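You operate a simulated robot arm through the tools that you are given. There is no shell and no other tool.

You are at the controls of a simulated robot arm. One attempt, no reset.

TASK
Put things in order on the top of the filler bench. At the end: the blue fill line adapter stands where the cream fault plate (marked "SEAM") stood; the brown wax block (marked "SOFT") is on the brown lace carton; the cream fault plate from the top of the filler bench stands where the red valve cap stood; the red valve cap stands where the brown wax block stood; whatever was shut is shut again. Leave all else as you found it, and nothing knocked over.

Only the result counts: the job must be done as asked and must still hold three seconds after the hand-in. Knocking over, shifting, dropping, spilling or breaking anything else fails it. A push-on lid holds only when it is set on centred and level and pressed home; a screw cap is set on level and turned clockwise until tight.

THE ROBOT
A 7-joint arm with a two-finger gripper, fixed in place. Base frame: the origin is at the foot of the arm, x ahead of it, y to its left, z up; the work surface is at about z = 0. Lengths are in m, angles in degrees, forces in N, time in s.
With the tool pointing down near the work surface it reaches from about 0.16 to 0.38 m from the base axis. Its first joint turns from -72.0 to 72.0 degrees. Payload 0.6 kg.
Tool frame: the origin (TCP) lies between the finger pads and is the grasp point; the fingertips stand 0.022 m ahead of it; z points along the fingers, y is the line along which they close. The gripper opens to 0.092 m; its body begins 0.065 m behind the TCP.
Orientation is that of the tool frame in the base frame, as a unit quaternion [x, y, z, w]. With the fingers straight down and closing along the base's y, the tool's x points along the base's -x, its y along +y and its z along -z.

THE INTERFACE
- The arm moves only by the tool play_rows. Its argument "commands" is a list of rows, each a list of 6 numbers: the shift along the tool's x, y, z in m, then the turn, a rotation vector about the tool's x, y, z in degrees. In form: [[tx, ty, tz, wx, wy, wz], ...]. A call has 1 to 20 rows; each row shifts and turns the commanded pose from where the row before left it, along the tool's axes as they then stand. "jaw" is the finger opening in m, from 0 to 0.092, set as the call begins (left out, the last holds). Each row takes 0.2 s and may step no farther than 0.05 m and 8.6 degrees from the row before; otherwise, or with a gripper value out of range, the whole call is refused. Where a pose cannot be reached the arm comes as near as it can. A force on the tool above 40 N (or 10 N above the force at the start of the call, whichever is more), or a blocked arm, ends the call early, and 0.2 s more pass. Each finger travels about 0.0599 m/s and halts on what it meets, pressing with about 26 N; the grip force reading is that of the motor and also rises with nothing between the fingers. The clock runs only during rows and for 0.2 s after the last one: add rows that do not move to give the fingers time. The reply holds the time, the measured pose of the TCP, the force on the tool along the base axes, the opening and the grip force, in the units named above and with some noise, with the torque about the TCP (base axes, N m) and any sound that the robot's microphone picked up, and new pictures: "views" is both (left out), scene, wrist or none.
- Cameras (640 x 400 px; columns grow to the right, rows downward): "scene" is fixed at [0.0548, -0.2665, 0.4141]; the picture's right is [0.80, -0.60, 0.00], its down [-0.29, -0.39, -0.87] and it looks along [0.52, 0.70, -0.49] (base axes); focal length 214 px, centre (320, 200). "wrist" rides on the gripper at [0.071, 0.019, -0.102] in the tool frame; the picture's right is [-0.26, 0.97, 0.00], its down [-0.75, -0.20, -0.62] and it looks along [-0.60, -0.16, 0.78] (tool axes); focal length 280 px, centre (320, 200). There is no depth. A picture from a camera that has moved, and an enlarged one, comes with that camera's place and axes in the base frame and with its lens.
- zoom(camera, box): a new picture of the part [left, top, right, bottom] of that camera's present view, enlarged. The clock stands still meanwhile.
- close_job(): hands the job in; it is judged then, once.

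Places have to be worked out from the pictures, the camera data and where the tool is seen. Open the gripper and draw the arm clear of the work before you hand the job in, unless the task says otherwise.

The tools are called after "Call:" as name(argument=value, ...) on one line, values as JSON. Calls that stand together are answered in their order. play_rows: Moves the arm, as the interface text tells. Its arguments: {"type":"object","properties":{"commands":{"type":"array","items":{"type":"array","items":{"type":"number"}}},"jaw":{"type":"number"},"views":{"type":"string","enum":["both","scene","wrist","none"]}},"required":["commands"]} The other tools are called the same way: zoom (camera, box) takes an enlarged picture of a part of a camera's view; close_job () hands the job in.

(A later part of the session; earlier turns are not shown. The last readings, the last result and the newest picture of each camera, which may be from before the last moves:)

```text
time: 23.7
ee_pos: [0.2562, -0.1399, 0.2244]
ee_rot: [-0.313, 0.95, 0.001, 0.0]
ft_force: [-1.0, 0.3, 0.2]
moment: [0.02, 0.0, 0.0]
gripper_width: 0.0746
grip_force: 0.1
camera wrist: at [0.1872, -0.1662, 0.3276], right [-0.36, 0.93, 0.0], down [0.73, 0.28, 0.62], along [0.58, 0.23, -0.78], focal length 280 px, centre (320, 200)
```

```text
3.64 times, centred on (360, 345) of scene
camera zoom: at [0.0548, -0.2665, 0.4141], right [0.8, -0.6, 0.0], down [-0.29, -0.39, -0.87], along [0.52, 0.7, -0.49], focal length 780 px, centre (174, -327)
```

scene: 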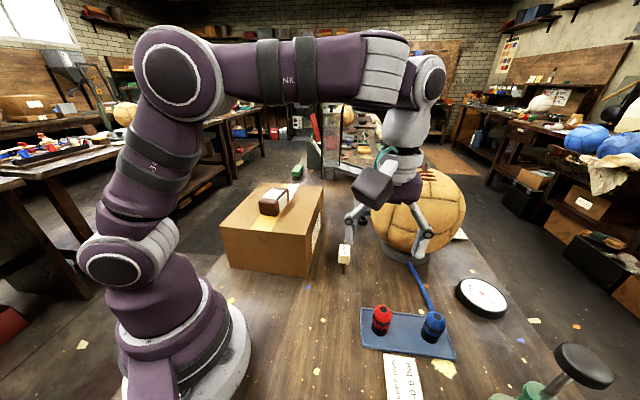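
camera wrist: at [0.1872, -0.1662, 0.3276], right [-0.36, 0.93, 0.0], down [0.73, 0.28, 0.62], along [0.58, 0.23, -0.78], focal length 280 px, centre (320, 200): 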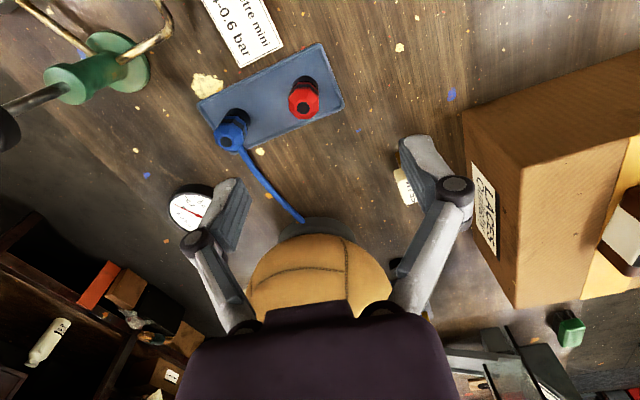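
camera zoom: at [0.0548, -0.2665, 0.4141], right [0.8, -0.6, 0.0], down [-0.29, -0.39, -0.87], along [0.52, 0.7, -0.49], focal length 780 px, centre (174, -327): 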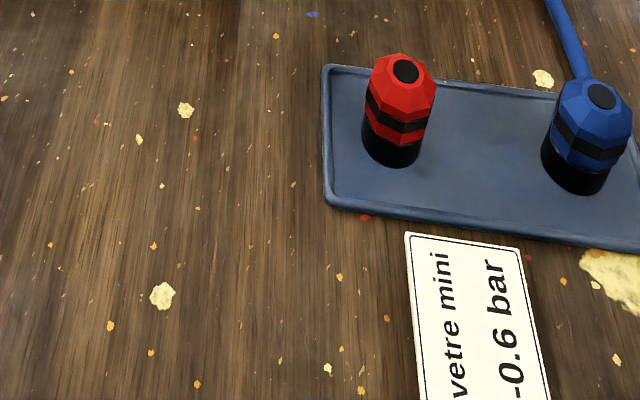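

Red sits at about (0.2845,-0.1455) and blue at about (0.3485,-0.2085), both roughly 61 mm tall with heads about 35 mm wide. I zoom closer on the red cap to see its flats.

Call:
zoom(camera="wrist", box=[272, 70, 336, 120])

Call:
zoom(camera="scene", box=[350, 290, 414, 340])

```text
8.00 times, centred on (304, 95) of wrist
camera zoom: at [0.1872, -0.1662, 0.3276], right [-0.36, 0.93, 0.0], down [0.73, 0.28, 0.62], along [0.58, 0.23, -0.78], focal length 2243 px, centre (448, 1040)
```

zoom: 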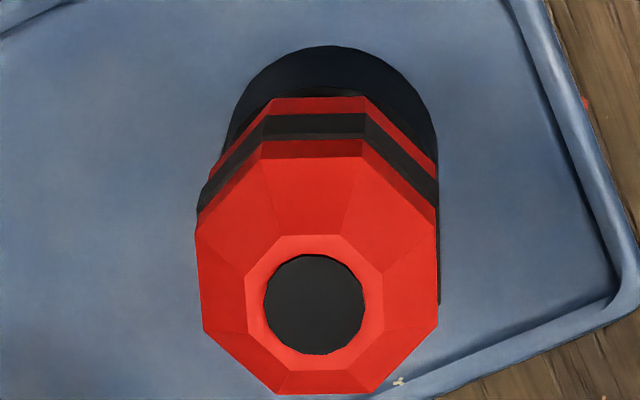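

```text
8.00 times, centred on (382, 315) of scene
camera zoom: at [0.0548, -0.2665, 0.4141], right [0.8, -0.6, 0.0], down [-0.29, -0.39, -0.87], along [0.52, 0.7, -0.49], focal length 1716 px, centre (-176, -720)
```

zoom: 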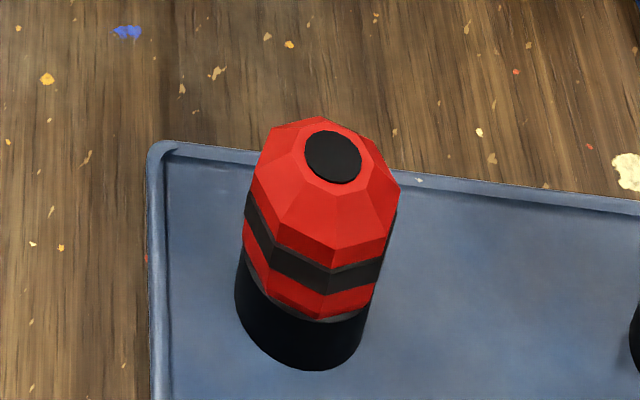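

The red cap's octagon is about 30 mm across flats, with flats facing roughly 116°. I turn the tool about 10°, move over it, and descend partway to check alignment.

Call:
play_rows(commands=[[0, 0, 0, 0, 0, 5.25], [0, 0, 0, 0, 0, 5.25], [-0.0115, -0.0087, 0, 0, 0, 0], [-0.0115, -0.0087, 0, 0, 0, 0], [0, 0, 0.02, 0, 0, 0], [0, 0, 0.02, 0, 0, 0], [0, 0, 0.02, 0, 0, 0], [0, 0, 0.02, 0, 0, 0], [0, 0, 0.02, 0, 0, 0], [0, 0, 0, 0, 0, 0]], jaw=0.07)

```text
time: 25.9
ee_pos: [0.2844, -0.1462, 0.1273]
ee_rot: [-0.225, 0.974, 0.001, 0.0]
ft_force: [-0.2, -0.3, 0.3]
moment: [0.01, 0.03, 0.01]
gripper_width: 0.0701
grip_force: 0.1
camera wrist: at [0.212, -0.1591, 0.2274], right [-0.19, 0.98, 0.0], down [0.77, 0.15, 0.62], along [0.61, 0.12, -0.78], focal length 280 px, centre (320, 200)
```

scene: 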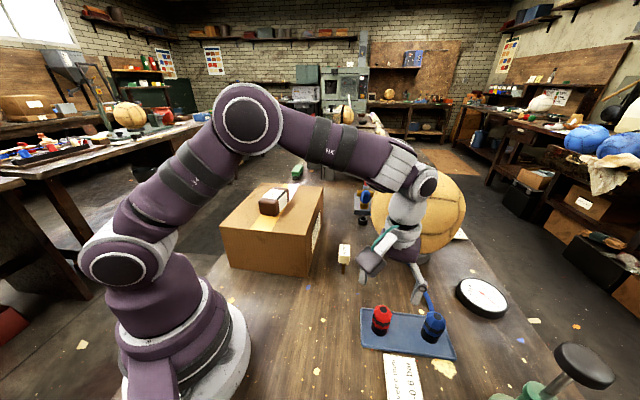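
wrist: 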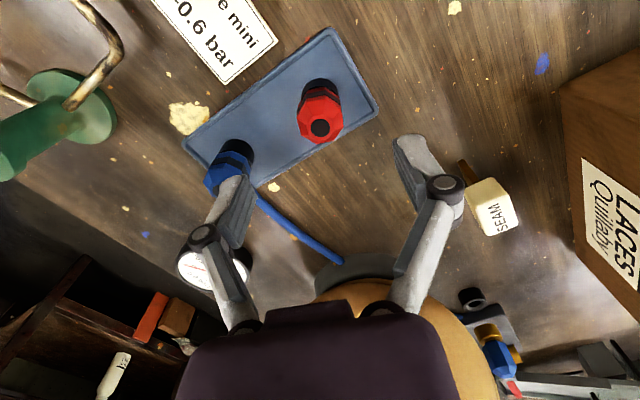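

Alignment over the red cap is within about 1 mm and the left finger clears the blue part. I descend to z≈0.035.

Call:
play_rows(commands=[[0, 0.001, 0.02, 0, 0, 0], [0, 0, 0.02, 0, 0, 0], [0, 0, 0.02, 0, 0, 0], [0, 0, 0.015, 0, 0, 0], [0, 0, 0.01, 0, 0, 0], [0, 0, 0.007, 0, 0, 0], [0, 0, 0, 0, 0, 0]])

```text
time: 27.5
ee_pos: [0.2828, -0.144, 0.0361]
ee_rot: [-0.225, 0.974, 0.0, 0.0]
ft_force: [-0.8, -0.4, 0.1]
moment: [0.02, 0.0, 0.01]
gripper_width: 0.07
grip_force: 0.0
camera wrist: at [0.2115, -0.1576, 0.1358], right [-0.19, 0.98, 0.0], down [0.77, 0.15, 0.62], along [0.61, 0.12, -0.78], focal length 280 px, centre (320, 200)
```

scene: 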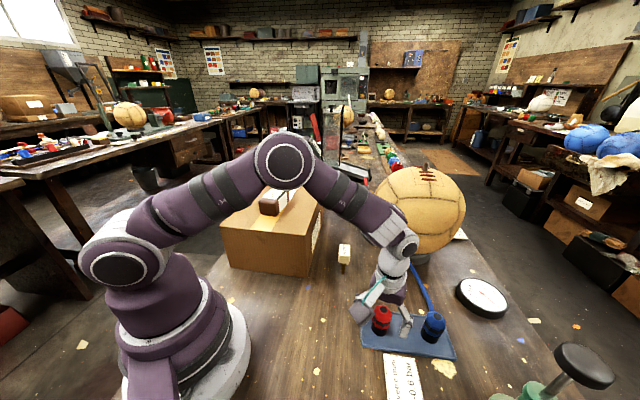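
wrist: 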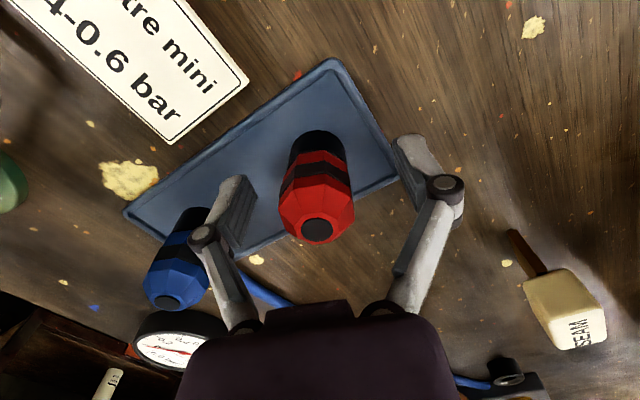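

The fingers straddle the red cap symmetrically. I close on it.

Call:
play_rows(commands=[[0, 0, 0, 0, 0, 0], [0, 0, 0, 0, 0, 0], [0, 0, 0, 0, 0, 0], [0, 0, 0, 0, 0, 0], [0, 0, 0, 0, 0, 0]], jaw=0.02, views="wrist")

```text
time: 28.7
ee_pos: [0.2842, -0.1443, 0.0347]
ee_rot: [-0.225, 0.974, 0.001, 0.0]
ft_force: [0.2, -1.2, 1.2]
moment: [0.01, -0.01, 0.01]
gripper_width: 0.0278
grip_force: 26.1
camera wrist: at [0.2116, -0.1576, 0.136], right [-0.19, 0.98, 0.0], down [0.77, 0.15, 0.62], along [0.61, 0.12, -0.78], focal length 280 px, centre (320, 200)
```

wrist: 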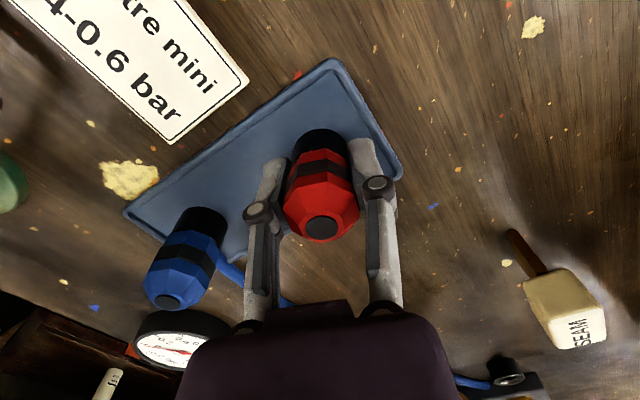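

Gripped at 28 mm. I lift slowly off the tray and watch that the tray stays put.

Call:
play_rows(commands=[[0, 0, -0.003, 0, 0, 0], [0, 0, -0.006, 0, 0, 0], [0, 0, -0.012, 0, 0, 0], [0, 0, -0.02, 0, 0, 0], [0, 0, -0.02, 0, 0, 0], [0, 0, -0.02, 0, 0, 0], [0, 0, -0.02, 0, 0, 0], [0, 0, 0, 0, 0, 0]])

```text
time: 30.5
ee_pos: [0.2833, -0.1444, 0.1353]
ee_rot: [-0.225, 0.974, 0.0, 0.0]
ft_force: [-0.7, -0.5, -1.0]
moment: [-0.04, 0.01, -0.01]
gripper_width: 0.0279
grip_force: 25.8
camera wrist: at [0.2113, -0.1578, 0.2371], right [-0.19, 0.98, 0.0], down [0.77, 0.15, 0.62], along [0.61, 0.12, -0.78], focal length 280 px, centre (320, 200)
```

scene: 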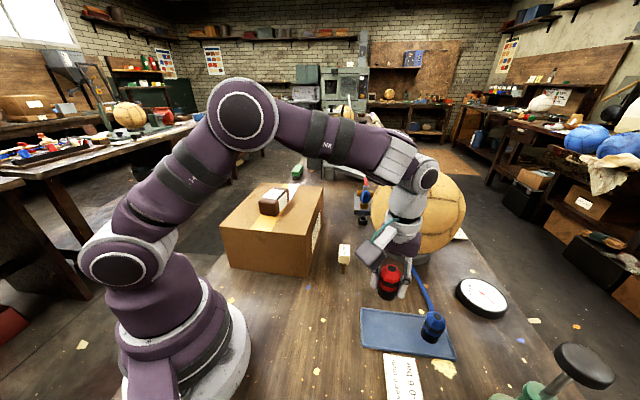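
wrist: 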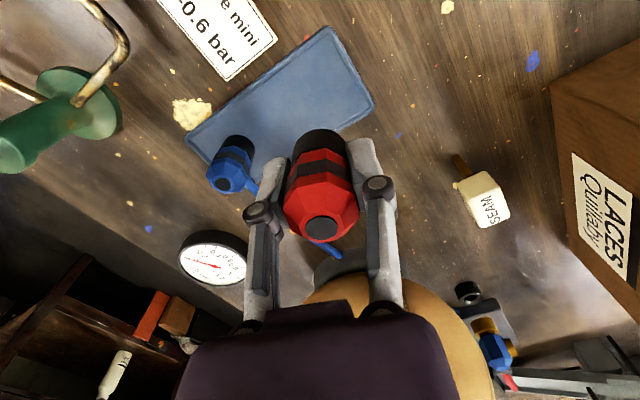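

The cap is free and the tray undisturbed. I carry it to the SOFT block's old place at (0.148,-0.148).

Call:
play_rows(commands=[[0.0157, 0.0071, 0, 0, 0, 0], [0.018, 0.0082, 0, 0, 0, 0], [0.018, 0.0082, 0, 0, 0, 0], [0.018, 0.0082, 0, 0, 0, 0], [0.018, 0.0082, 0, 0, 0, 0], [0.018, 0.0082, 0, 0, 0, 0], [0.0181, 0.0082, 0, 0, 0, 0], [0, 0, 0.02, 0, 0, 0], [0, 0, 0.02, 0, 0, 0], [0, 0, 0.02, 0, 0, 0], [0, 0, 0, 0, 0, 0]])

```text
time: 32.9
ee_pos: [0.1481, -0.1473, 0.076]
ee_rot: [-0.225, 0.974, 0.001, 0.0]
ft_force: [-0.1, -1.1, -0.3]
moment: [-0.03, -0.01, -0.02]
gripper_width: 0.028
grip_force: 25.9
camera wrist: at [0.0753, -0.1611, 0.1768], right [-0.19, 0.98, 0.0], down [0.77, 0.15, 0.62], along [0.61, 0.12, -0.78], focal length 280 px, centre (320, 200)
```

scene: 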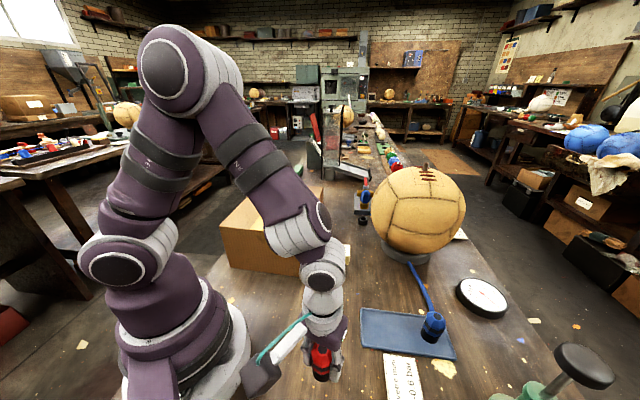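
wrist: 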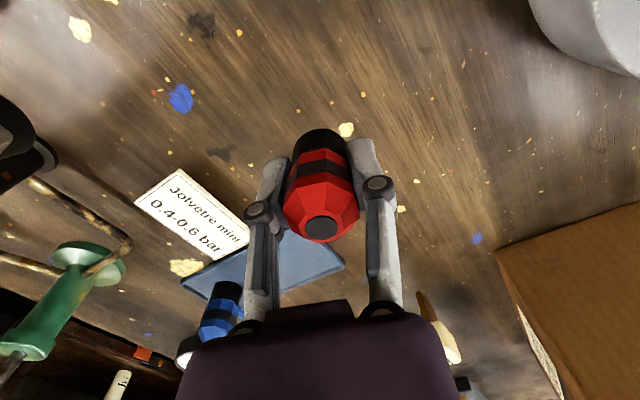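

Position reads (0.148,-0.147), on target. I lower to just above expected contact, then in fine steps.

Call:
play_rows(commands=[[0, -0.0005, 0.015, 0, 0, 0], [0, 0, 0.012, 0, 0, 0], [0, 0, 0.006, 0, 0, 0], [0, 0, 0.003, 0, 0, 0], [0, 0, 0.002, 0, 0, 0], [0, 0, 0.002, 0, 0, 0], [0, 0, 0, 0, 0, 0]], views="none")

```text
time: 34.5
ee_pos: [0.1468, -0.1485, 0.0358]
ee_rot: [-0.225, 0.974, 0.001, -0.001]
ft_force: [0.7, 0.0, -1.0]
moment: [-0.03, 0.01, 0.0]
gripper_width: 0.028
grip_force: 26.3
```

No contact yet at z=0.036. I continue in 1 mm steps.

Call:
play_rows(commands=[[0, 0, 0.001, 0, 0, 0], [0, 0, 0.001, 0, 0, 0], [0, 0, 0.001, 0, 0, 0], [0, 0, 0, 0, 0, 0]], views="none")

```text
time: 35.5
ee_pos: [0.1481, -0.1483, 0.0315]
ee_rot: [-0.225, 0.974, 0.001, 0.0]
ft_force: [-0.5, 0.1, -1.5]
moment: [-0.03, -0.04, 0.01]
gripper_width: 0.0277
grip_force: 26.7
```

Call:
play_rows(commands=[[0, 0, 0.001, 0, 0, 0], [0, 0, 0.001, 0, 0, 0], [0, 0, 0, 0, 0, 0]], views="both")

```text
time: 36.3
ee_pos: [0.1463, -0.148, 0.03]
ee_rot: [-0.225, 0.974, 0.001, 0.0]
ft_force: [-3.4, 2.5, 20.6]
moment: [0.06, 0.01, -0.04]
gripper_width: 0.0274
grip_force: 25.8
camera wrist: at [0.0755, -0.1619, 0.1318], right [-0.19, 0.98, 0.0], down [0.77, 0.15, 0.62], along [0.61, 0.12, -0.78], focal length 280 px, centre (320, 200)
```

scene: 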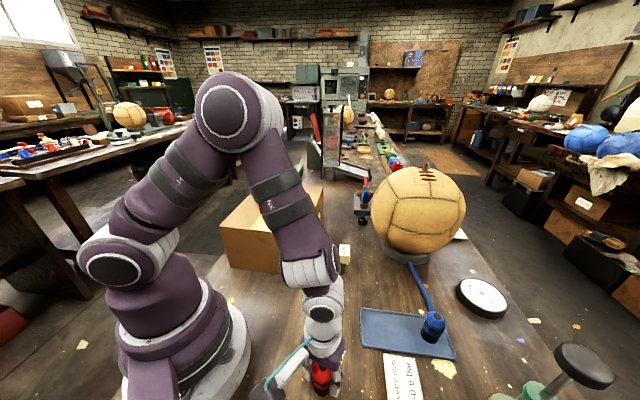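
wrist: 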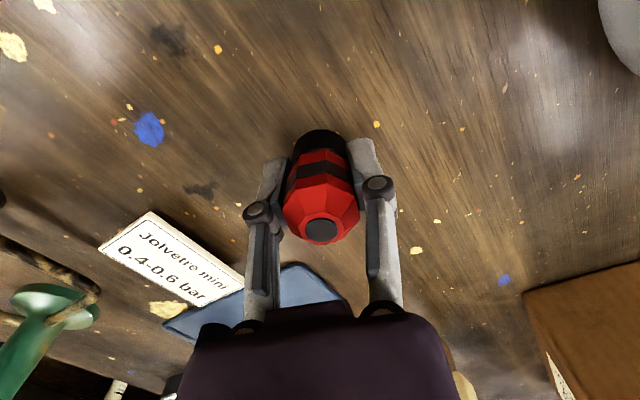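

Contact with the bench at about z=0.030. I ease off slightly and release.

Call:
play_rows(commands=[[0, 0, -0.0008, 0, 0, 0], [0, 0, 0, 0, 0, 0]], views="none")

Call:
play_rows(commands=[[0, 0, 0, 0, 0, 0], [0, 0, 0, 0, 0, 0], [0, 0, 0, 0, 0, 0], [0, 0, 0, 0, 0, 0]], jaw=0.07, views="wrist")

```text
time: 36.9
ee_pos: [0.1478, -0.1487, 0.03]
ee_rot: [-0.225, 0.974, 0.001, 0.0]
ft_force: [0.2, 0.3, -1.3]
moment: [-0.04, -0.02, -0.02]
gripper_width: 0.0278
grip_force: 26.7
```

```text
time: 37.9
ee_pos: [0.1472, -0.1482, 0.031]
ee_rot: [-0.225, 0.974, 0.001, 0.0]
ft_force: [0.0, -0.5, 0.4]
moment: [0.01, 0.01, 0.0]
gripper_width: 0.0698
grip_force: 0.0
camera wrist: at [0.0755, -0.1618, 0.1324], right [-0.19, 0.98, 0.0], down [0.77, 0.15, 0.62], along [0.61, 0.12, -0.78], focal length 280 px, centre (320, 200)
```

wrist: 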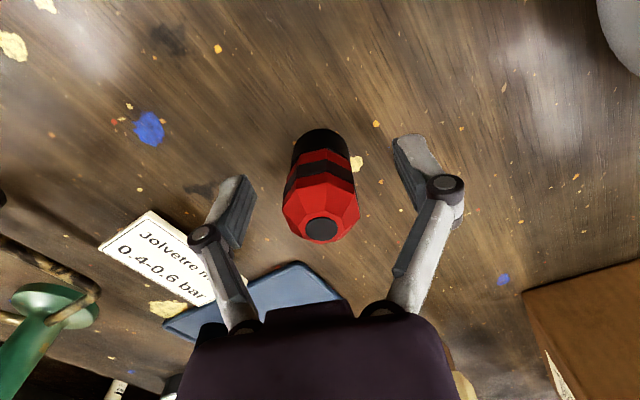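

The red cap stands upright on its own. I lift clear and move toward the SEAM piece, turning the jaw line to 135°.

Call:
play_rows(commands=[[0, 0, -0.01, 0, 0, 0], [0, 0, -0.02, 0, 0, 0], [0, 0, -0.025, 0, 0, 0], [0, 0, -0.03, 0, 0, 0], [0, 0, -0.03, 0, 0, 0], [0, 0, -0.03, 0, 0, 0], [0, 0, -0.02, 0, 0, 0], [0, 0, 0, 0, 0, 0]], views="scene")

Call:
play_rows(commands=[[-0.0201, 0.0032, 0, 0, 0, 0], [-0.0201, 0.0032, 0, 0, 0, 0], [-0.0201, 0.0032, 0, 0, 0, 0], [-0.0201, 0.0032, 0, 0, 0, 0], [-0.0201, 0.0032, 0, 0, 0, 0], [-0.0201, 0.0032, 0, 0, 0, 0], [-0.0196, 0.0082, 0, 0, 0, 0], [-0.0196, 0.0082, 0, 0, 0, 0], [-0.0196, 0.0082, 0, 0, 0, 0], [-0.0196, 0.0082, 0, 0, 0, 0], [-0.0196, 0.0082, 0, 0, 0, 0], [0, 0, 0, 0, 0, -6.33], [0, 0, 0, 0, 0, -6.33], [0, 0, 0, 0, 0, -6.33], [0, 0, 0, 0, 0, 0]])

```text
time: 39.7
ee_pos: [0.1472, -0.1473, 0.1968]
ee_rot: [-0.225, 0.974, 0.001, 0.0]
ft_force: [0.0, -0.4, 0.1]
moment: [0.0, -0.01, 0.03]
gripper_width: 0.0701
grip_force: 0.1
```

scene: 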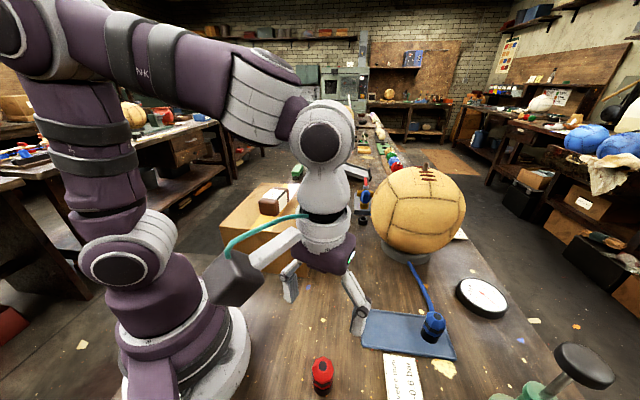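

```text
time: 42.9
ee_pos: [0.3179, 0.0011, 0.1963]
ee_rot: [-0.384, 0.923, 0.0, 0.0]
ft_force: [0.4, 0.0, -0.3]
moment: [-0.03, -0.01, -0.02]
gripper_width: 0.0699
grip_force: 0.1
camera wrist: at [0.2543, -0.0349, 0.2979], right [-0.5, 0.87, 0.0], down [0.68, 0.39, 0.62], along [0.54, 0.31, -0.78], focal length 280 px, centre (320, 200)
```

scene: 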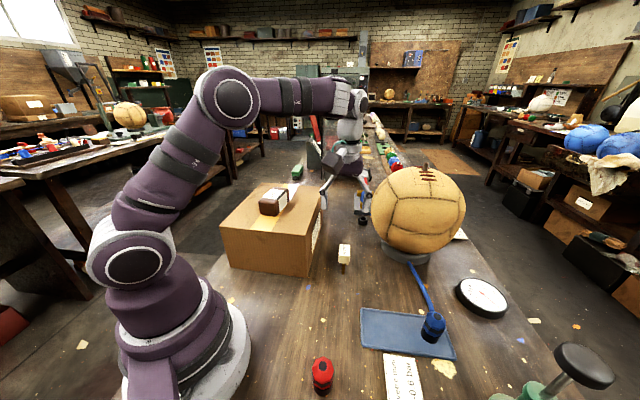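
wrist: 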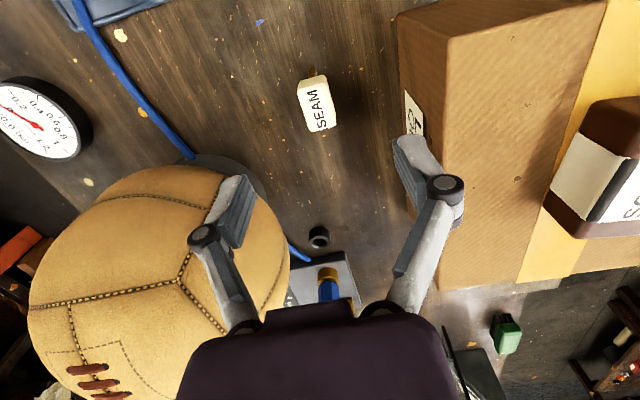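

I zoom in on the SEAM piece to fine-align before descending.

Call:
zoom(camera="wrist", box=[280, 60, 360, 150])

Call:
zoom(camera="scene", box=[280, 340, 360, 400])

```text
4.44 times, centred on (320, 105) of wrist
camera zoom: at [0.2543, -0.0349, 0.2979], right [-0.5, 0.87, 0.0], down [0.68, 0.39, 0.62], along [0.54, 0.31, -0.78], focal length 1246 px, centre (320, 622)
```

zoom: 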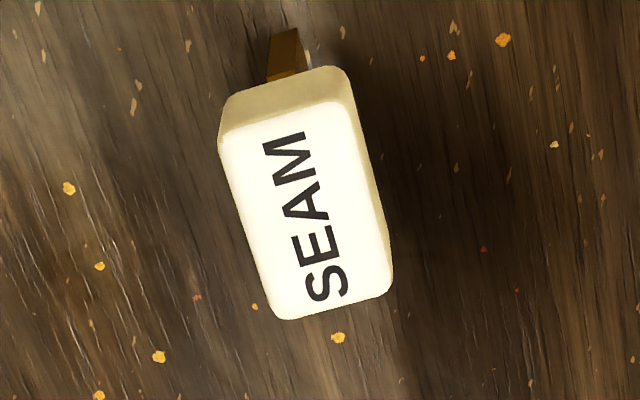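

```text
6.67 times, centred on (320, 370) of scene
camera zoom: at [0.0548, -0.2665, 0.4141], right [0.8, -0.6, 0.0], down [-0.29, -0.39, -0.87], along [0.52, 0.7, -0.49], focal length 1430 px, centre (320, -933)
```

zoom: 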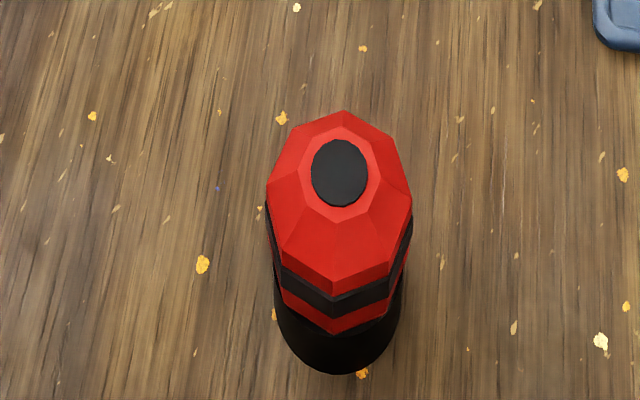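

The SEAM piece centre refines to (0.3337,0.0088) at 45.2°, about 25 mm wide, which matches the present jaw line. I shift over it and descend halfway with the jaw at 55 mm.

Call:
play_rows(commands=[[-0.0083, -0.0029, 0, 0, 0, 0], [-0.0083, -0.0029, 0, 0, 0, 0], [0, 0, 0.02, 0, 0, 0], [0, 0, 0.02, 0, 0, 0], [0, 0, 0.02, 0, 0, 0], [0, 0, 0.02, 0, 0, 0], [0, 0, 0.01, 0, 0, 0], [0, 0, 0, 0, 0, 0]], jaw=0.055)

```text
time: 44.7
ee_pos: [0.3331, 0.0082, 0.1058]
ee_rot: [-0.382, 0.924, 0.0, 0.0]
ft_force: [-0.5, 0.4, 0.3]
moment: [-0.02, -0.01, 0.06]
gripper_width: 0.055
grip_force: 0.1
camera wrist: at [0.2695, -0.0272, 0.2074], right [-0.5, 0.87, 0.0], down [0.68, 0.39, 0.62], along [0.54, 0.31, -0.78], focal length 280 px, centre (320, 200)
```

scene: 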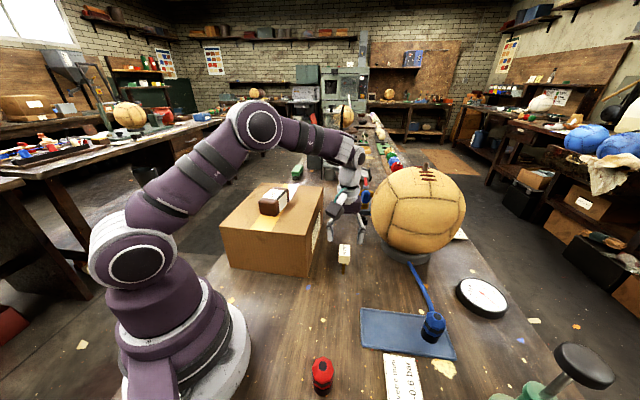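
wrist: 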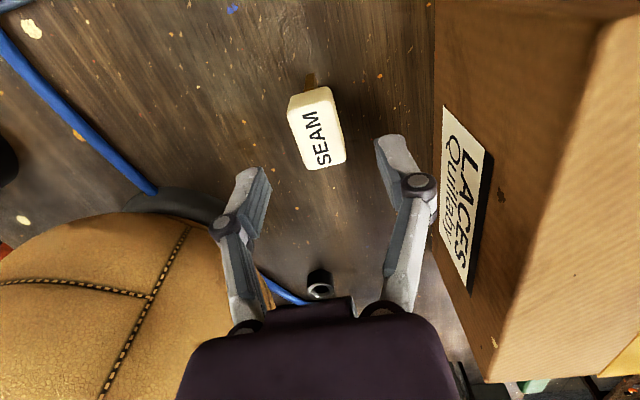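

Laterally the piece is centred between the fingers. I check the fore-aft offset with a zoom.

Call:
zoom(camera="wrist", box=[270, 60, 366, 190])

Call:
zoom(camera="scene", box=[310, 190, 390, 280])

```text
3.08 times, centred on (318, 125) of wrist
camera zoom: at [0.2695, -0.0272, 0.2074], right [-0.5, 0.87, 0.0], down [0.68, 0.39, 0.62], along [0.54, 0.31, -0.78], focal length 863 px, centre (326, 431)
```

zoom: 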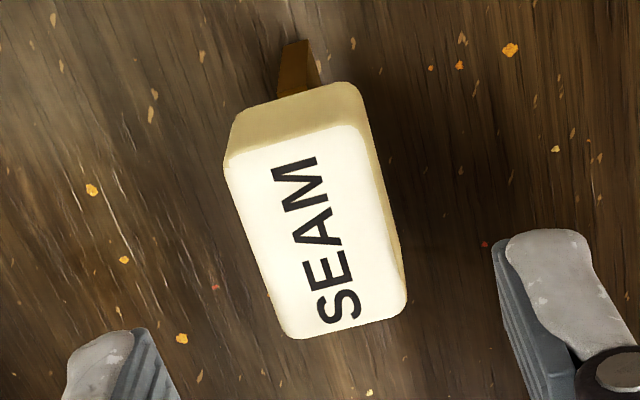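

```text
4.44 times, centred on (350, 235) of scene
camera zoom: at [0.0548, -0.2665, 0.4141], right [0.8, -0.6, 0.0], down [-0.29, -0.39, -0.87], along [0.52, 0.7, -0.49], focal length 953 px, centre (187, 44)
```

zoom: 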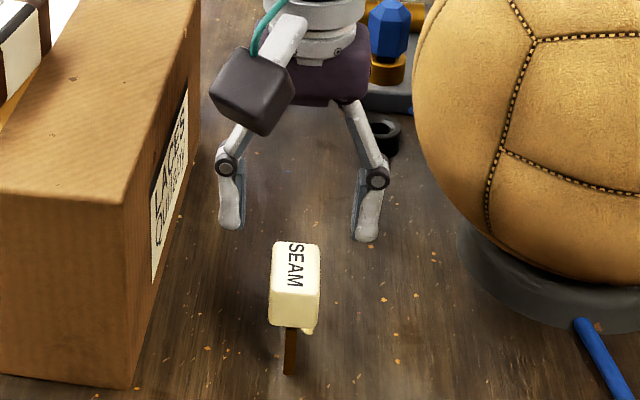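

TCP is within 1 mm of the piece's centre. I descend to z≈0.043 so that the pads meet the cream block.

Call:
play_rows(commands=[[0, 0, 0.02, 0, 0, 0], [0, 0, 0.018, 0, 0, 0], [0, 0, 0.013, 0, 0, 0], [0, 0, 0.008, 0, 0, 0], [0, 0, 0.003, 0, 0, 0], [0, 0, 0, 0, 0, 0]])

Call:
zoom(camera="scene", box=[310, 190, 390, 280])

```text
time: 46.1
ee_pos: [0.3323, 0.008, 0.045]
ee_rot: [-0.382, 0.924, 0.001, -0.001]
ft_force: [-0.3, 0.0, -0.9]
moment: [-0.04, 0.0, 0.0]
gripper_width: 0.0551
grip_force: 0.1
camera wrist: at [0.2698, -0.027, 0.1459], right [-0.5, 0.87, 0.0], down [0.68, 0.39, 0.63], along [0.54, 0.31, -0.78], focal length 280 px, centre (320, 200)
```

scene: 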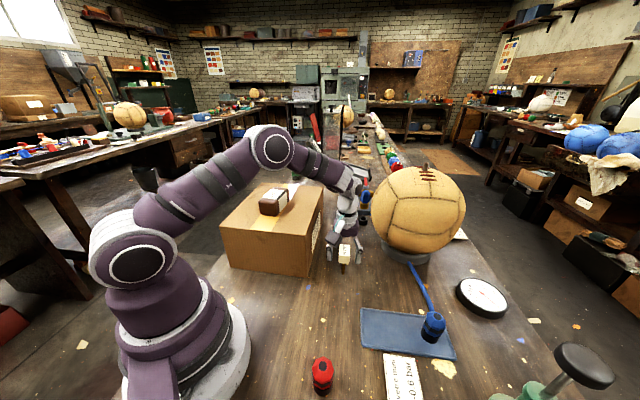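
wrist: 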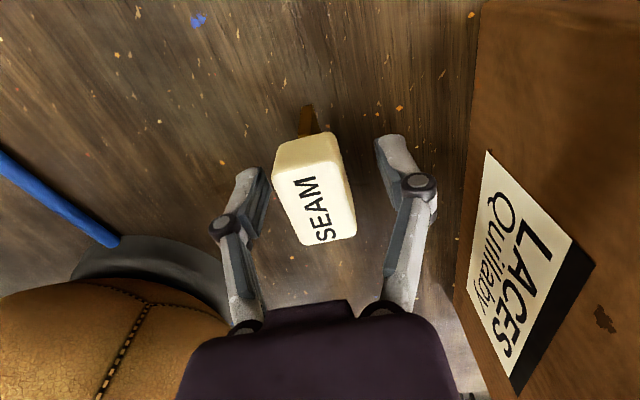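

```text
4.44 times, centred on (350, 235) of scene
camera zoom: at [0.0548, -0.2665, 0.4141], right [0.8, -0.6, 0.0], down [-0.29, -0.39, -0.87], along [0.52, 0.7, -0.49], focal length 953 px, centre (187, 44)
```

zoom: 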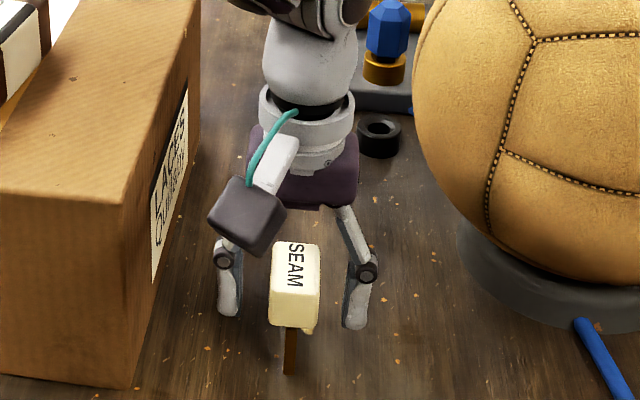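

The fingers flank the block with clear space below. I close first to 30 mm to check centring, since its foot is thin.

Call:
play_rows(commands=[[0, 0, 0, 0, 0, 0], [0, 0, 0, 0, 0, 0], [0, 0, 0, 0, 0, 0]], jaw=0.03, views="wrist")

Call:
zoom(camera="wrist", box=[240, 90, 400, 270])

```text
time: 46.9
ee_pos: [0.3335, 0.0088, 0.045]
ee_rot: [-0.383, 0.924, 0.0, -0.001]
ft_force: [-0.1, -0.6, -0.8]
moment: [-0.03, 0.0, -0.03]
gripper_width: 0.0299
grip_force: 0.0
camera wrist: at [0.2698, -0.027, 0.146], right [-0.5, 0.87, 0.0], down [0.68, 0.39, 0.63], along [0.54, 0.31, -0.78], focal length 280 px, centre (320, 200)
```

wrist: 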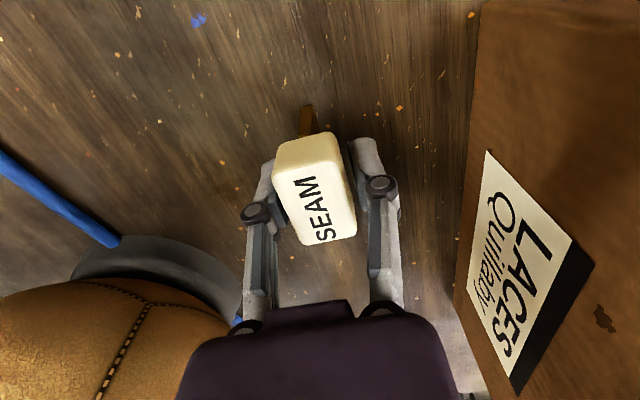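

```text
2.22 times, centred on (320, 180) of wrist
camera zoom: at [0.2698, -0.027, 0.146], right [-0.5, 0.87, 0.0], down [0.68, 0.39, 0.63], along [0.54, 0.31, -0.78], focal length 623 px, centre (320, 244)
```

zoom: 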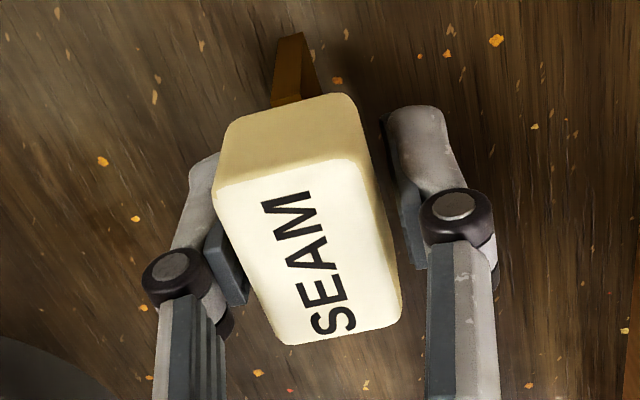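

The block sits about 1 mm toward the left pad. I shift 1 mm that way, then close on it.

Call:
play_rows(commands=[[0, -0.001, 0, 0, 0, 0], [0, 0, 0, 0, 0, 0]], views="none")

Call:
play_rows(commands=[[0, 0, 0, 0, 0, 0], [0, 0, 0, 0, 0, 0], [0, 0, 0, 0, 0, 0], [0, 0, 0, 0, 0, 0]], jaw=0.018, views="wrist")

Call:
zoom(camera="wrist", box=[240, 90, 400, 270])

Call:
zoom(camera="scene", box=[310, 190, 390, 280])

```text
time: 47.5
ee_pos: [0.334, 0.0087, 0.0445]
ee_rot: [-0.383, 0.924, 0.002, 0.0]
ft_force: [0.3, 0.1, 1.0]
moment: [0.0, 0.01, 0.01]
gripper_width: 0.0297
grip_force: 0.1
```

```text
time: 48.5
ee_pos: [0.3341, 0.0078, 0.0443]
ee_rot: [-0.383, 0.924, 0.0, 0.0]
ft_force: [-0.8, 0.7, 0.4]
moment: [0.02, 0.0, 0.01]
gripper_width: 0.0244
grip_force: 26.1
camera wrist: at [0.2703, -0.0277, 0.1458], right [-0.5, 0.87, 0.0], down [0.68, 0.39, 0.63], along [0.54, 0.31, -0.78], focal length 280 px, centre (320, 200)
```

wrist: 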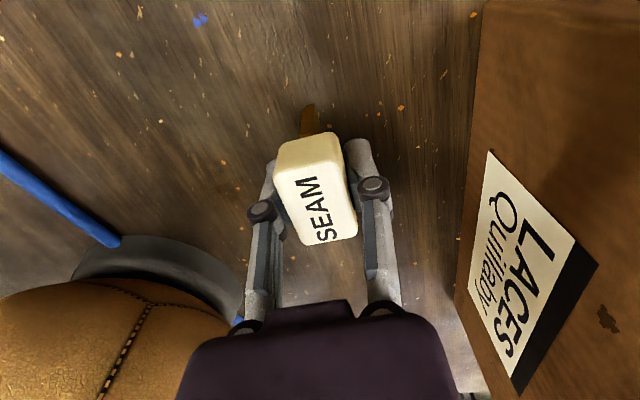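

```text
2.22 times, centred on (320, 180) of wrist
camera zoom: at [0.2703, -0.0277, 0.1458], right [-0.5, 0.87, 0.0], down [0.68, 0.39, 0.63], along [0.54, 0.31, -0.78], focal length 623 px, centre (320, 244)
```

zoom: 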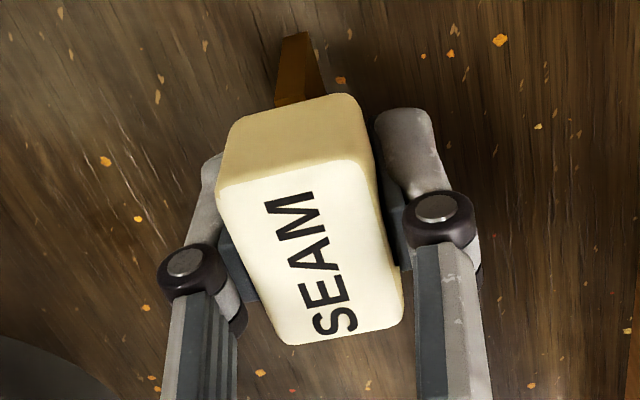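

```text
4.44 times, centred on (350, 235) of scene
camera zoom: at [0.0548, -0.2665, 0.4141], right [0.8, -0.6, 0.0], down [-0.29, -0.39, -0.87], along [0.52, 0.7, -0.49], focal length 953 px, centre (187, 44)
```

zoom: 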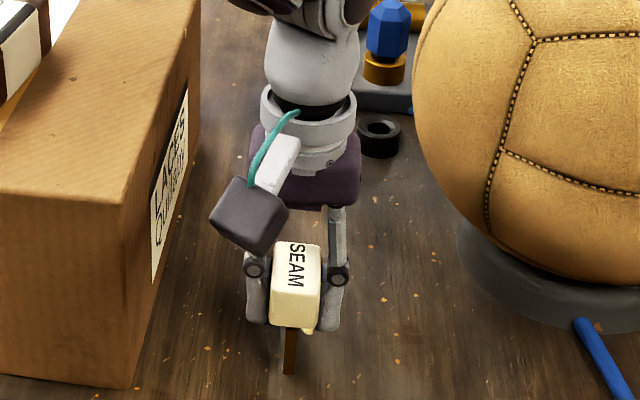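

Gripped at 24 mm with the piece upright; its old spot is TCP (0.334,0.008). I lift slowly and then carry it toward the tray.

Call:
play_rows(commands=[[0, 0, -0.003, 0, 0, 0], [0, 0, -0.006, 0, 0, 0], [0, 0, -0.012, 0, 0, 0], [0, 0, -0.02, 0, 0, 0], [0, 0, -0.02, 0, 0, 0], [0, 0, -0.02, 0, 0, 0], [0, 0, -0.015, 0, 0, 0], [0, 0, 0, 0, 0, 0]])

Call:
zoom(camera="scene", box=[310, 160, 390, 270])

```text
time: 50.3
ee_pos: [0.3337, 0.0085, 0.141]
ee_rot: [-0.382, 0.924, 0.001, 0.0]
ft_force: [0.5, 0.7, -0.2]
moment: [-0.01, 0.01, 0.03]
gripper_width: 0.0242
grip_force: 26.0
camera wrist: at [0.2705, -0.0276, 0.2423], right [-0.5, 0.87, 0.0], down [0.68, 0.39, 0.62], along [0.54, 0.31, -0.78], focal length 280 px, centre (320, 200)
```

scene: 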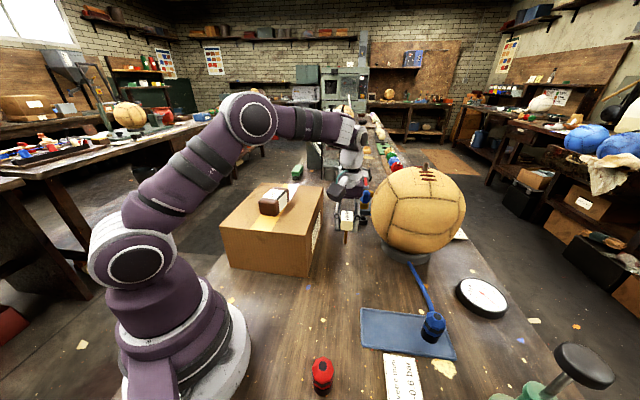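
wrist: 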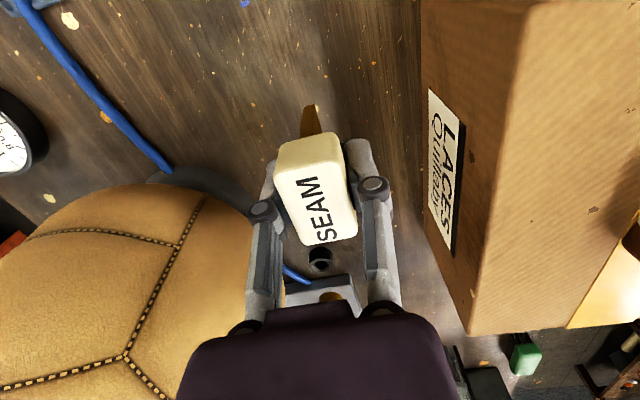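

```text
3.64 times, centred on (350, 215) of scene
camera zoom: at [0.0548, -0.2665, 0.4141], right [0.8, -0.6, 0.0], down [-0.29, -0.39, -0.87], along [0.52, 0.7, -0.49], focal length 780 px, centre (211, 146)
```

zoom: 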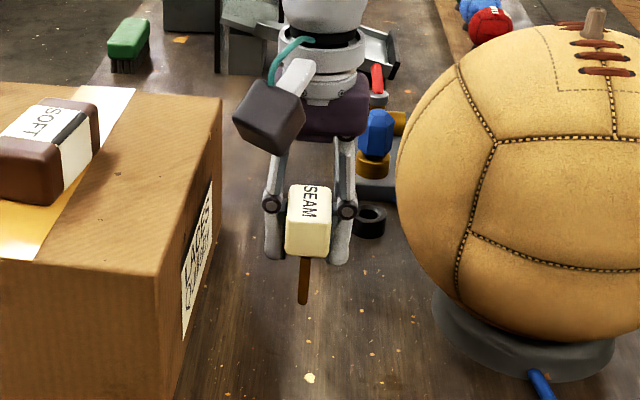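

The piece is held upright. I carry it to above the red cap's old place on the tray at (0.2843,-0.1452).

Call:
play_rows(commands=[[0.0108, -0.0055, 0, 0, 0, 0], [0.019, -0.0097, 0, 0, 0, 0], [0.019, -0.0097, 0, 0, 0, 0], [0.019, -0.0097, 0, 0, 0, 0], [0.019, -0.0097, 0, 0, 0, 0], [0.019, -0.0097, 0, 0, 0, 0], [0.019, -0.0097, 0, 0, 0, 0], [0.019, -0.0099, 0, 0, 0, 0], [0, 0, 0.02, 0, 0, 0], [0, 0, 0.02, 0, 0, 0], [0, 0, 0.01, 0, 0, 0], [0, 0, 0, 0, 0, 0]])

Call:
zoom(camera="scene", box=[330, 250, 480, 370])

```text
time: 52.9
ee_pos: [0.2853, -0.1443, 0.0898]
ee_rot: [-0.382, 0.924, 0.002, 0.0]
ft_force: [0.6, 0.1, -1.1]
moment: [0.01, 0.0, -0.02]
gripper_width: 0.0241
grip_force: 26.0
camera wrist: at [0.2203, -0.1819, 0.191], right [-0.5, 0.87, 0.0], down [0.68, 0.39, 0.62], along [0.54, 0.31, -0.78], focal length 280 px, centre (320, 200)
```

scene: 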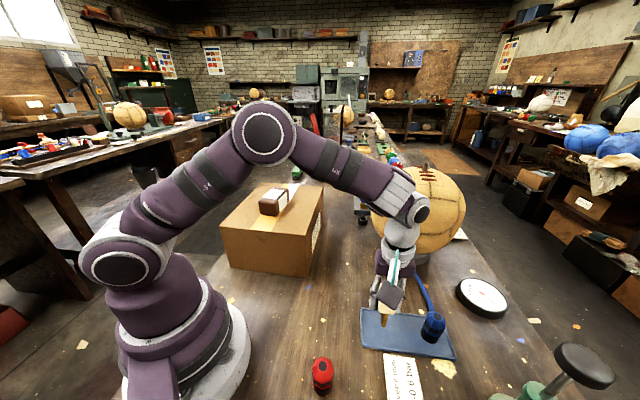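
wrist: 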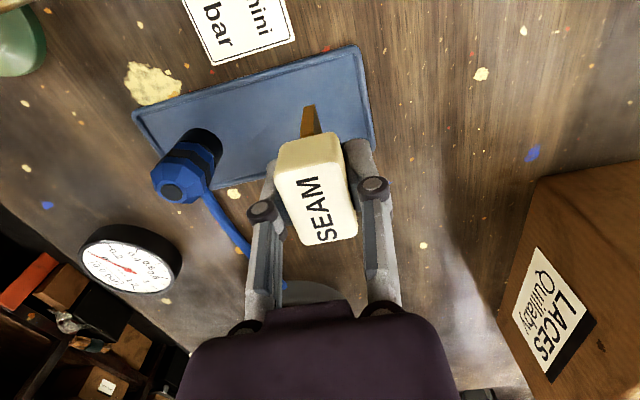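

```text
3.33 times, centred on (405, 310) of scene
camera zoom: at [0.0548, -0.2665, 0.4141], right [0.8, -0.6, 0.0], down [-0.29, -0.39, -0.87], along [0.52, 0.7, -0.49], focal length 715 px, centre (37, -167)
```

zoom: 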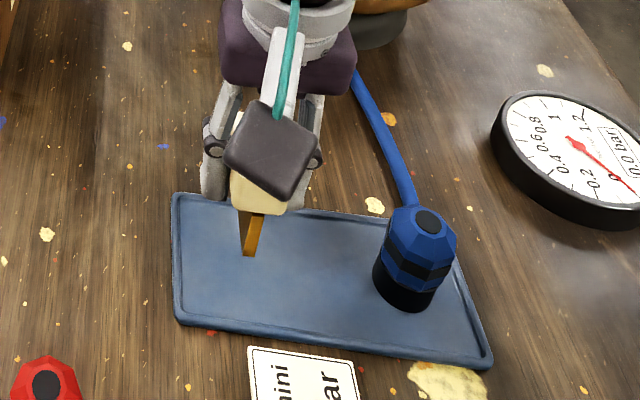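

On target above the tray. I lower to about 5 mm above contact, then go in 1 mm steps.

Call:
play_rows(commands=[[0, 0, 0.015, 0, 0, 0], [0, 0, 0.012, 0, 0, 0], [0, 0, 0.006, 0, 0, 0], [0, 0, 0.003, 0, 0, 0], [0, 0, 0, 0, 0, 0]], views="none")

Call:
play_rows(commands=[[0, 0, 0.001, 0, 0, 0], [0, 0, 0.001, 0, 0, 0], [0, 0, 0.001, 0, 0, 0], [0, 0, 0, 0, 0, 0]], views="scene")

```text
time: 54.1
ee_pos: [0.2841, -0.1451, 0.0543]
ee_rot: [-0.382, 0.924, 0.001, -0.001]
ft_force: [0.3, -0.7, -1.0]
moment: [0.02, 0.0, -0.01]
gripper_width: 0.0245
grip_force: 26.3
```

```text
time: 55.1
ee_pos: [0.2852, -0.1458, 0.0503]
ee_rot: [-0.383, 0.924, 0.0, 0.0]
ft_force: [-0.5, 0.2, -0.4]
moment: [0.01, -0.01, -0.03]
gripper_width: 0.0239
grip_force: 26.1
```

scene: 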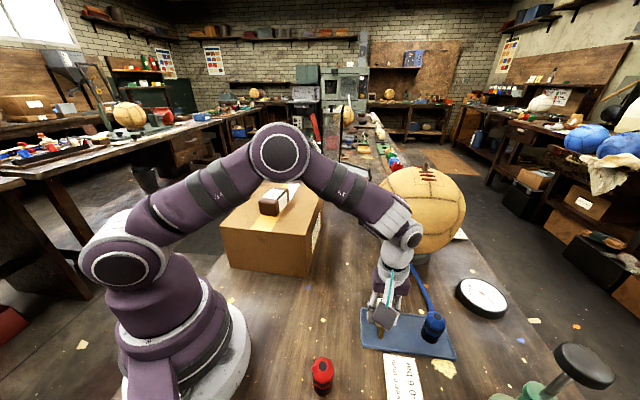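

Call:
play_rows(commands=[[0, 0, 0.0008, 0, 0, 0], [0, 0, 0.0008, 0, 0, 0], [0, 0, 0, 0, 0, 0]], views="none")

```text
time: 55.9
ee_pos: [0.284, -0.1465, 0.0485]
ee_rot: [-0.383, 0.924, 0.001, -0.001]
ft_force: [0.1, 1.2, -0.6]
moment: [0.02, 0.01, 0.01]
gripper_width: 0.0243
grip_force: 26.6
```

No contact yet at z≈0.049. I continue in sub-millimetre steps.

Call:
play_rows(commands=[[0, 0, 0.0007, 0, 0, 0], [0, 0, 0.0007, 0, 0, 0], [0, 0, 0, 0, 0, 0]], views="none")

```text
time: 56.7
ee_pos: [0.2839, -0.1451, 0.0481]
ee_rot: [-0.382, 0.924, 0.0, 0.0]
ft_force: [-0.2, -0.2, -0.4]
moment: [0.01, -0.01, -0.03]
gripper_width: 0.0242
grip_force: 25.8
```

Call:
play_rows(commands=[[0, 0, 0.0007, 0, 0, 0], [0, 0, 0.0007, 0, 0, 0], [0, 0, 0, 0, 0, 0]], views="scene")

Call:
zoom(camera="scene", box=[350, 280, 430, 350])

```text
time: 57.5
ee_pos: [0.2843, -0.1444, 0.0474]
ee_rot: [-0.383, 0.924, 0.001, 0.001]
ft_force: [-5.0, -1.1, 24.2]
moment: [0.02, 0.18, -0.02]
gripper_width: 0.0243
grip_force: 25.9
```

scene: 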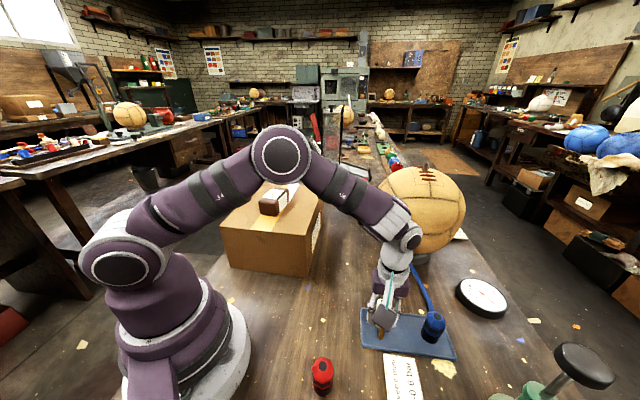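

```text
5.71 times, centred on (390, 315) of scene
camera zoom: at [0.0547, -0.2665, 0.4141], right [0.8, -0.6, 0.0], down [-0.29, -0.39, -0.87], along [0.52, 0.7, -0.49], focal length 1226 px, centre (-80, -457)
```

zoom: 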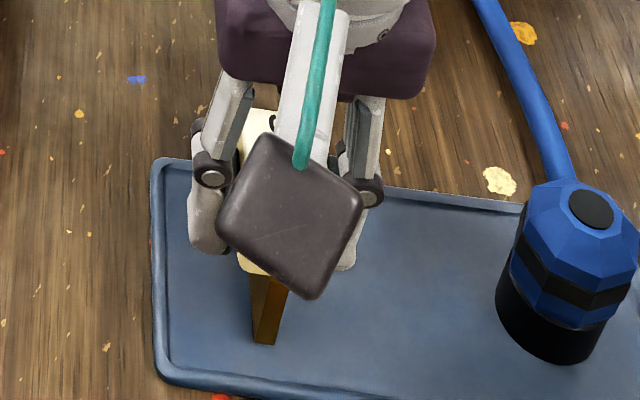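

Firm contact at z≈0.0475 (24 N). I ease up until the force is light before opening.

Call:
play_rows(commands=[[0, 0, -0.0007, 0, 0, 0], [0, 0, 0, 0, 0, 0]], views="none")

```text
time: 58.1
ee_pos: [0.2849, -0.1432, 0.0472]
ee_rot: [-0.383, 0.924, 0.001, 0.0]
ft_force: [1.0, -0.7, 3.9]
moment: [0.0, -0.06, -0.02]
gripper_width: 0.0243
grip_force: 25.8
```

Contact is now light at about 4 N. I open a little first so that the piece is released evenly, and look.

Call:
play_rows(commands=[[0, 0, 0, 0, 0, 0], [0, 0, 0, 0, 0, 0]], jaw=0.032, views="wrist")

Call:
zoom(camera="wrist", box=[240, 90, 400, 270])

```text
time: 58.7
ee_pos: [0.2845, -0.1448, 0.0476]
ee_rot: [-0.383, 0.924, 0.0, -0.001]
ft_force: [-0.4, 0.1, 0.3]
moment: [-0.01, 0.0, -0.02]
gripper_width: 0.0322
grip_force: 0.0
camera wrist: at [0.2212, -0.1815, 0.1486], right [-0.5, 0.87, 0.0], down [0.68, 0.39, 0.62], along [0.54, 0.31, -0.78], focal length 280 px, centre (320, 200)
```

wrist: 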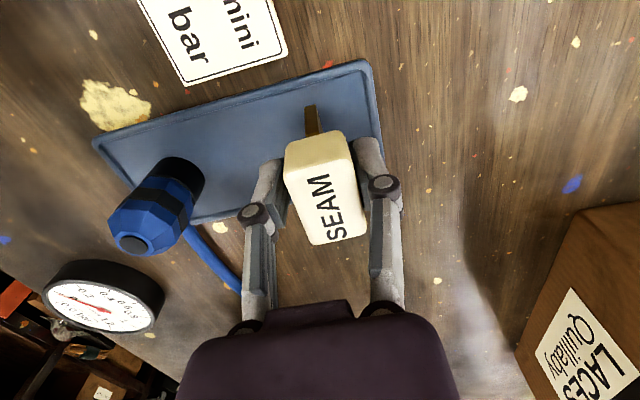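

```text
2.22 times, centred on (320, 180) of wrist
camera zoom: at [0.2212, -0.1815, 0.1486], right [-0.5, 0.87, 0.0], down [0.68, 0.39, 0.62], along [0.54, 0.31, -0.78], focal length 623 px, centre (320, 244)
```

zoom: 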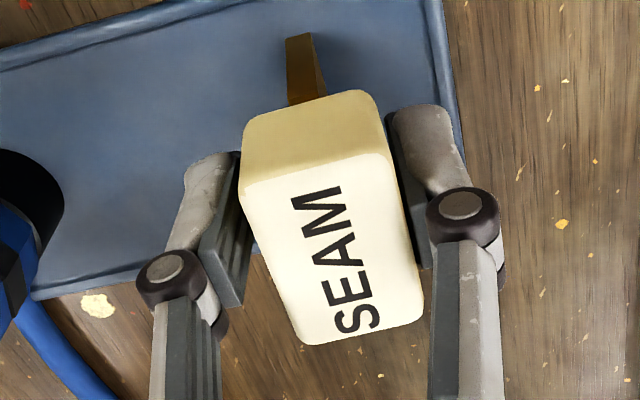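

The block seems to have shifted toward the right pad on release. I check in the scene view whether it leans before opening further.

Call:
zoom(camera="scene", box=[360, 285, 424, 340])

Call:
zoom(camera="wrist", box=[285, 95, 375, 160])

```text
7.27 times, centred on (392, 312) of scene
camera zoom: at [0.0548, -0.2665, 0.4141], right [0.8, -0.6, 0.0], down [-0.29, -0.39, -0.87], along [0.52, 0.7, -0.49], focal length 1560 px, centre (-204, -618)
```

zoom: 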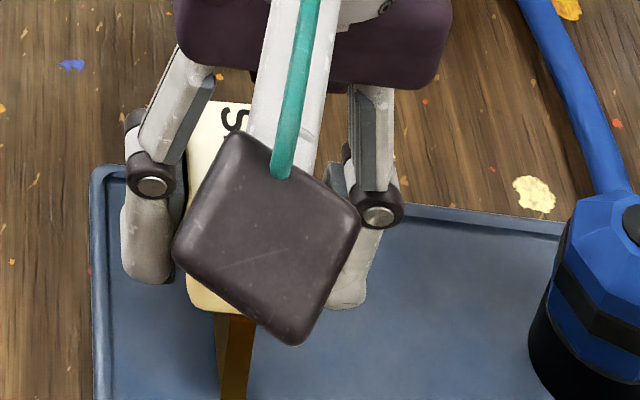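

```text
6.15 times, centred on (330, 128) of wrist
camera zoom: at [0.2212, -0.1815, 0.1486], right [-0.5, 0.87, 0.0], down [0.68, 0.39, 0.62], along [0.54, 0.31, -0.78], focal length 1726 px, centre (258, 646)
```

zoom: 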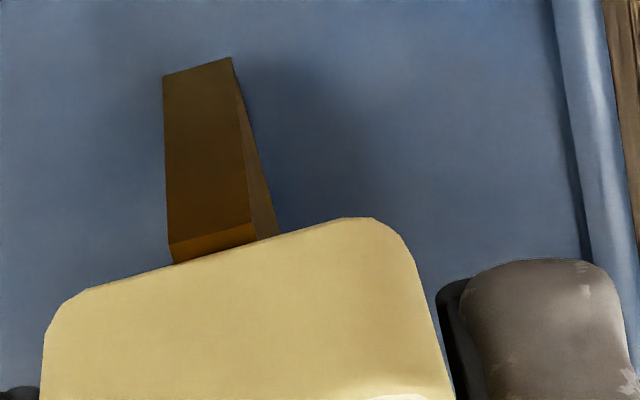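

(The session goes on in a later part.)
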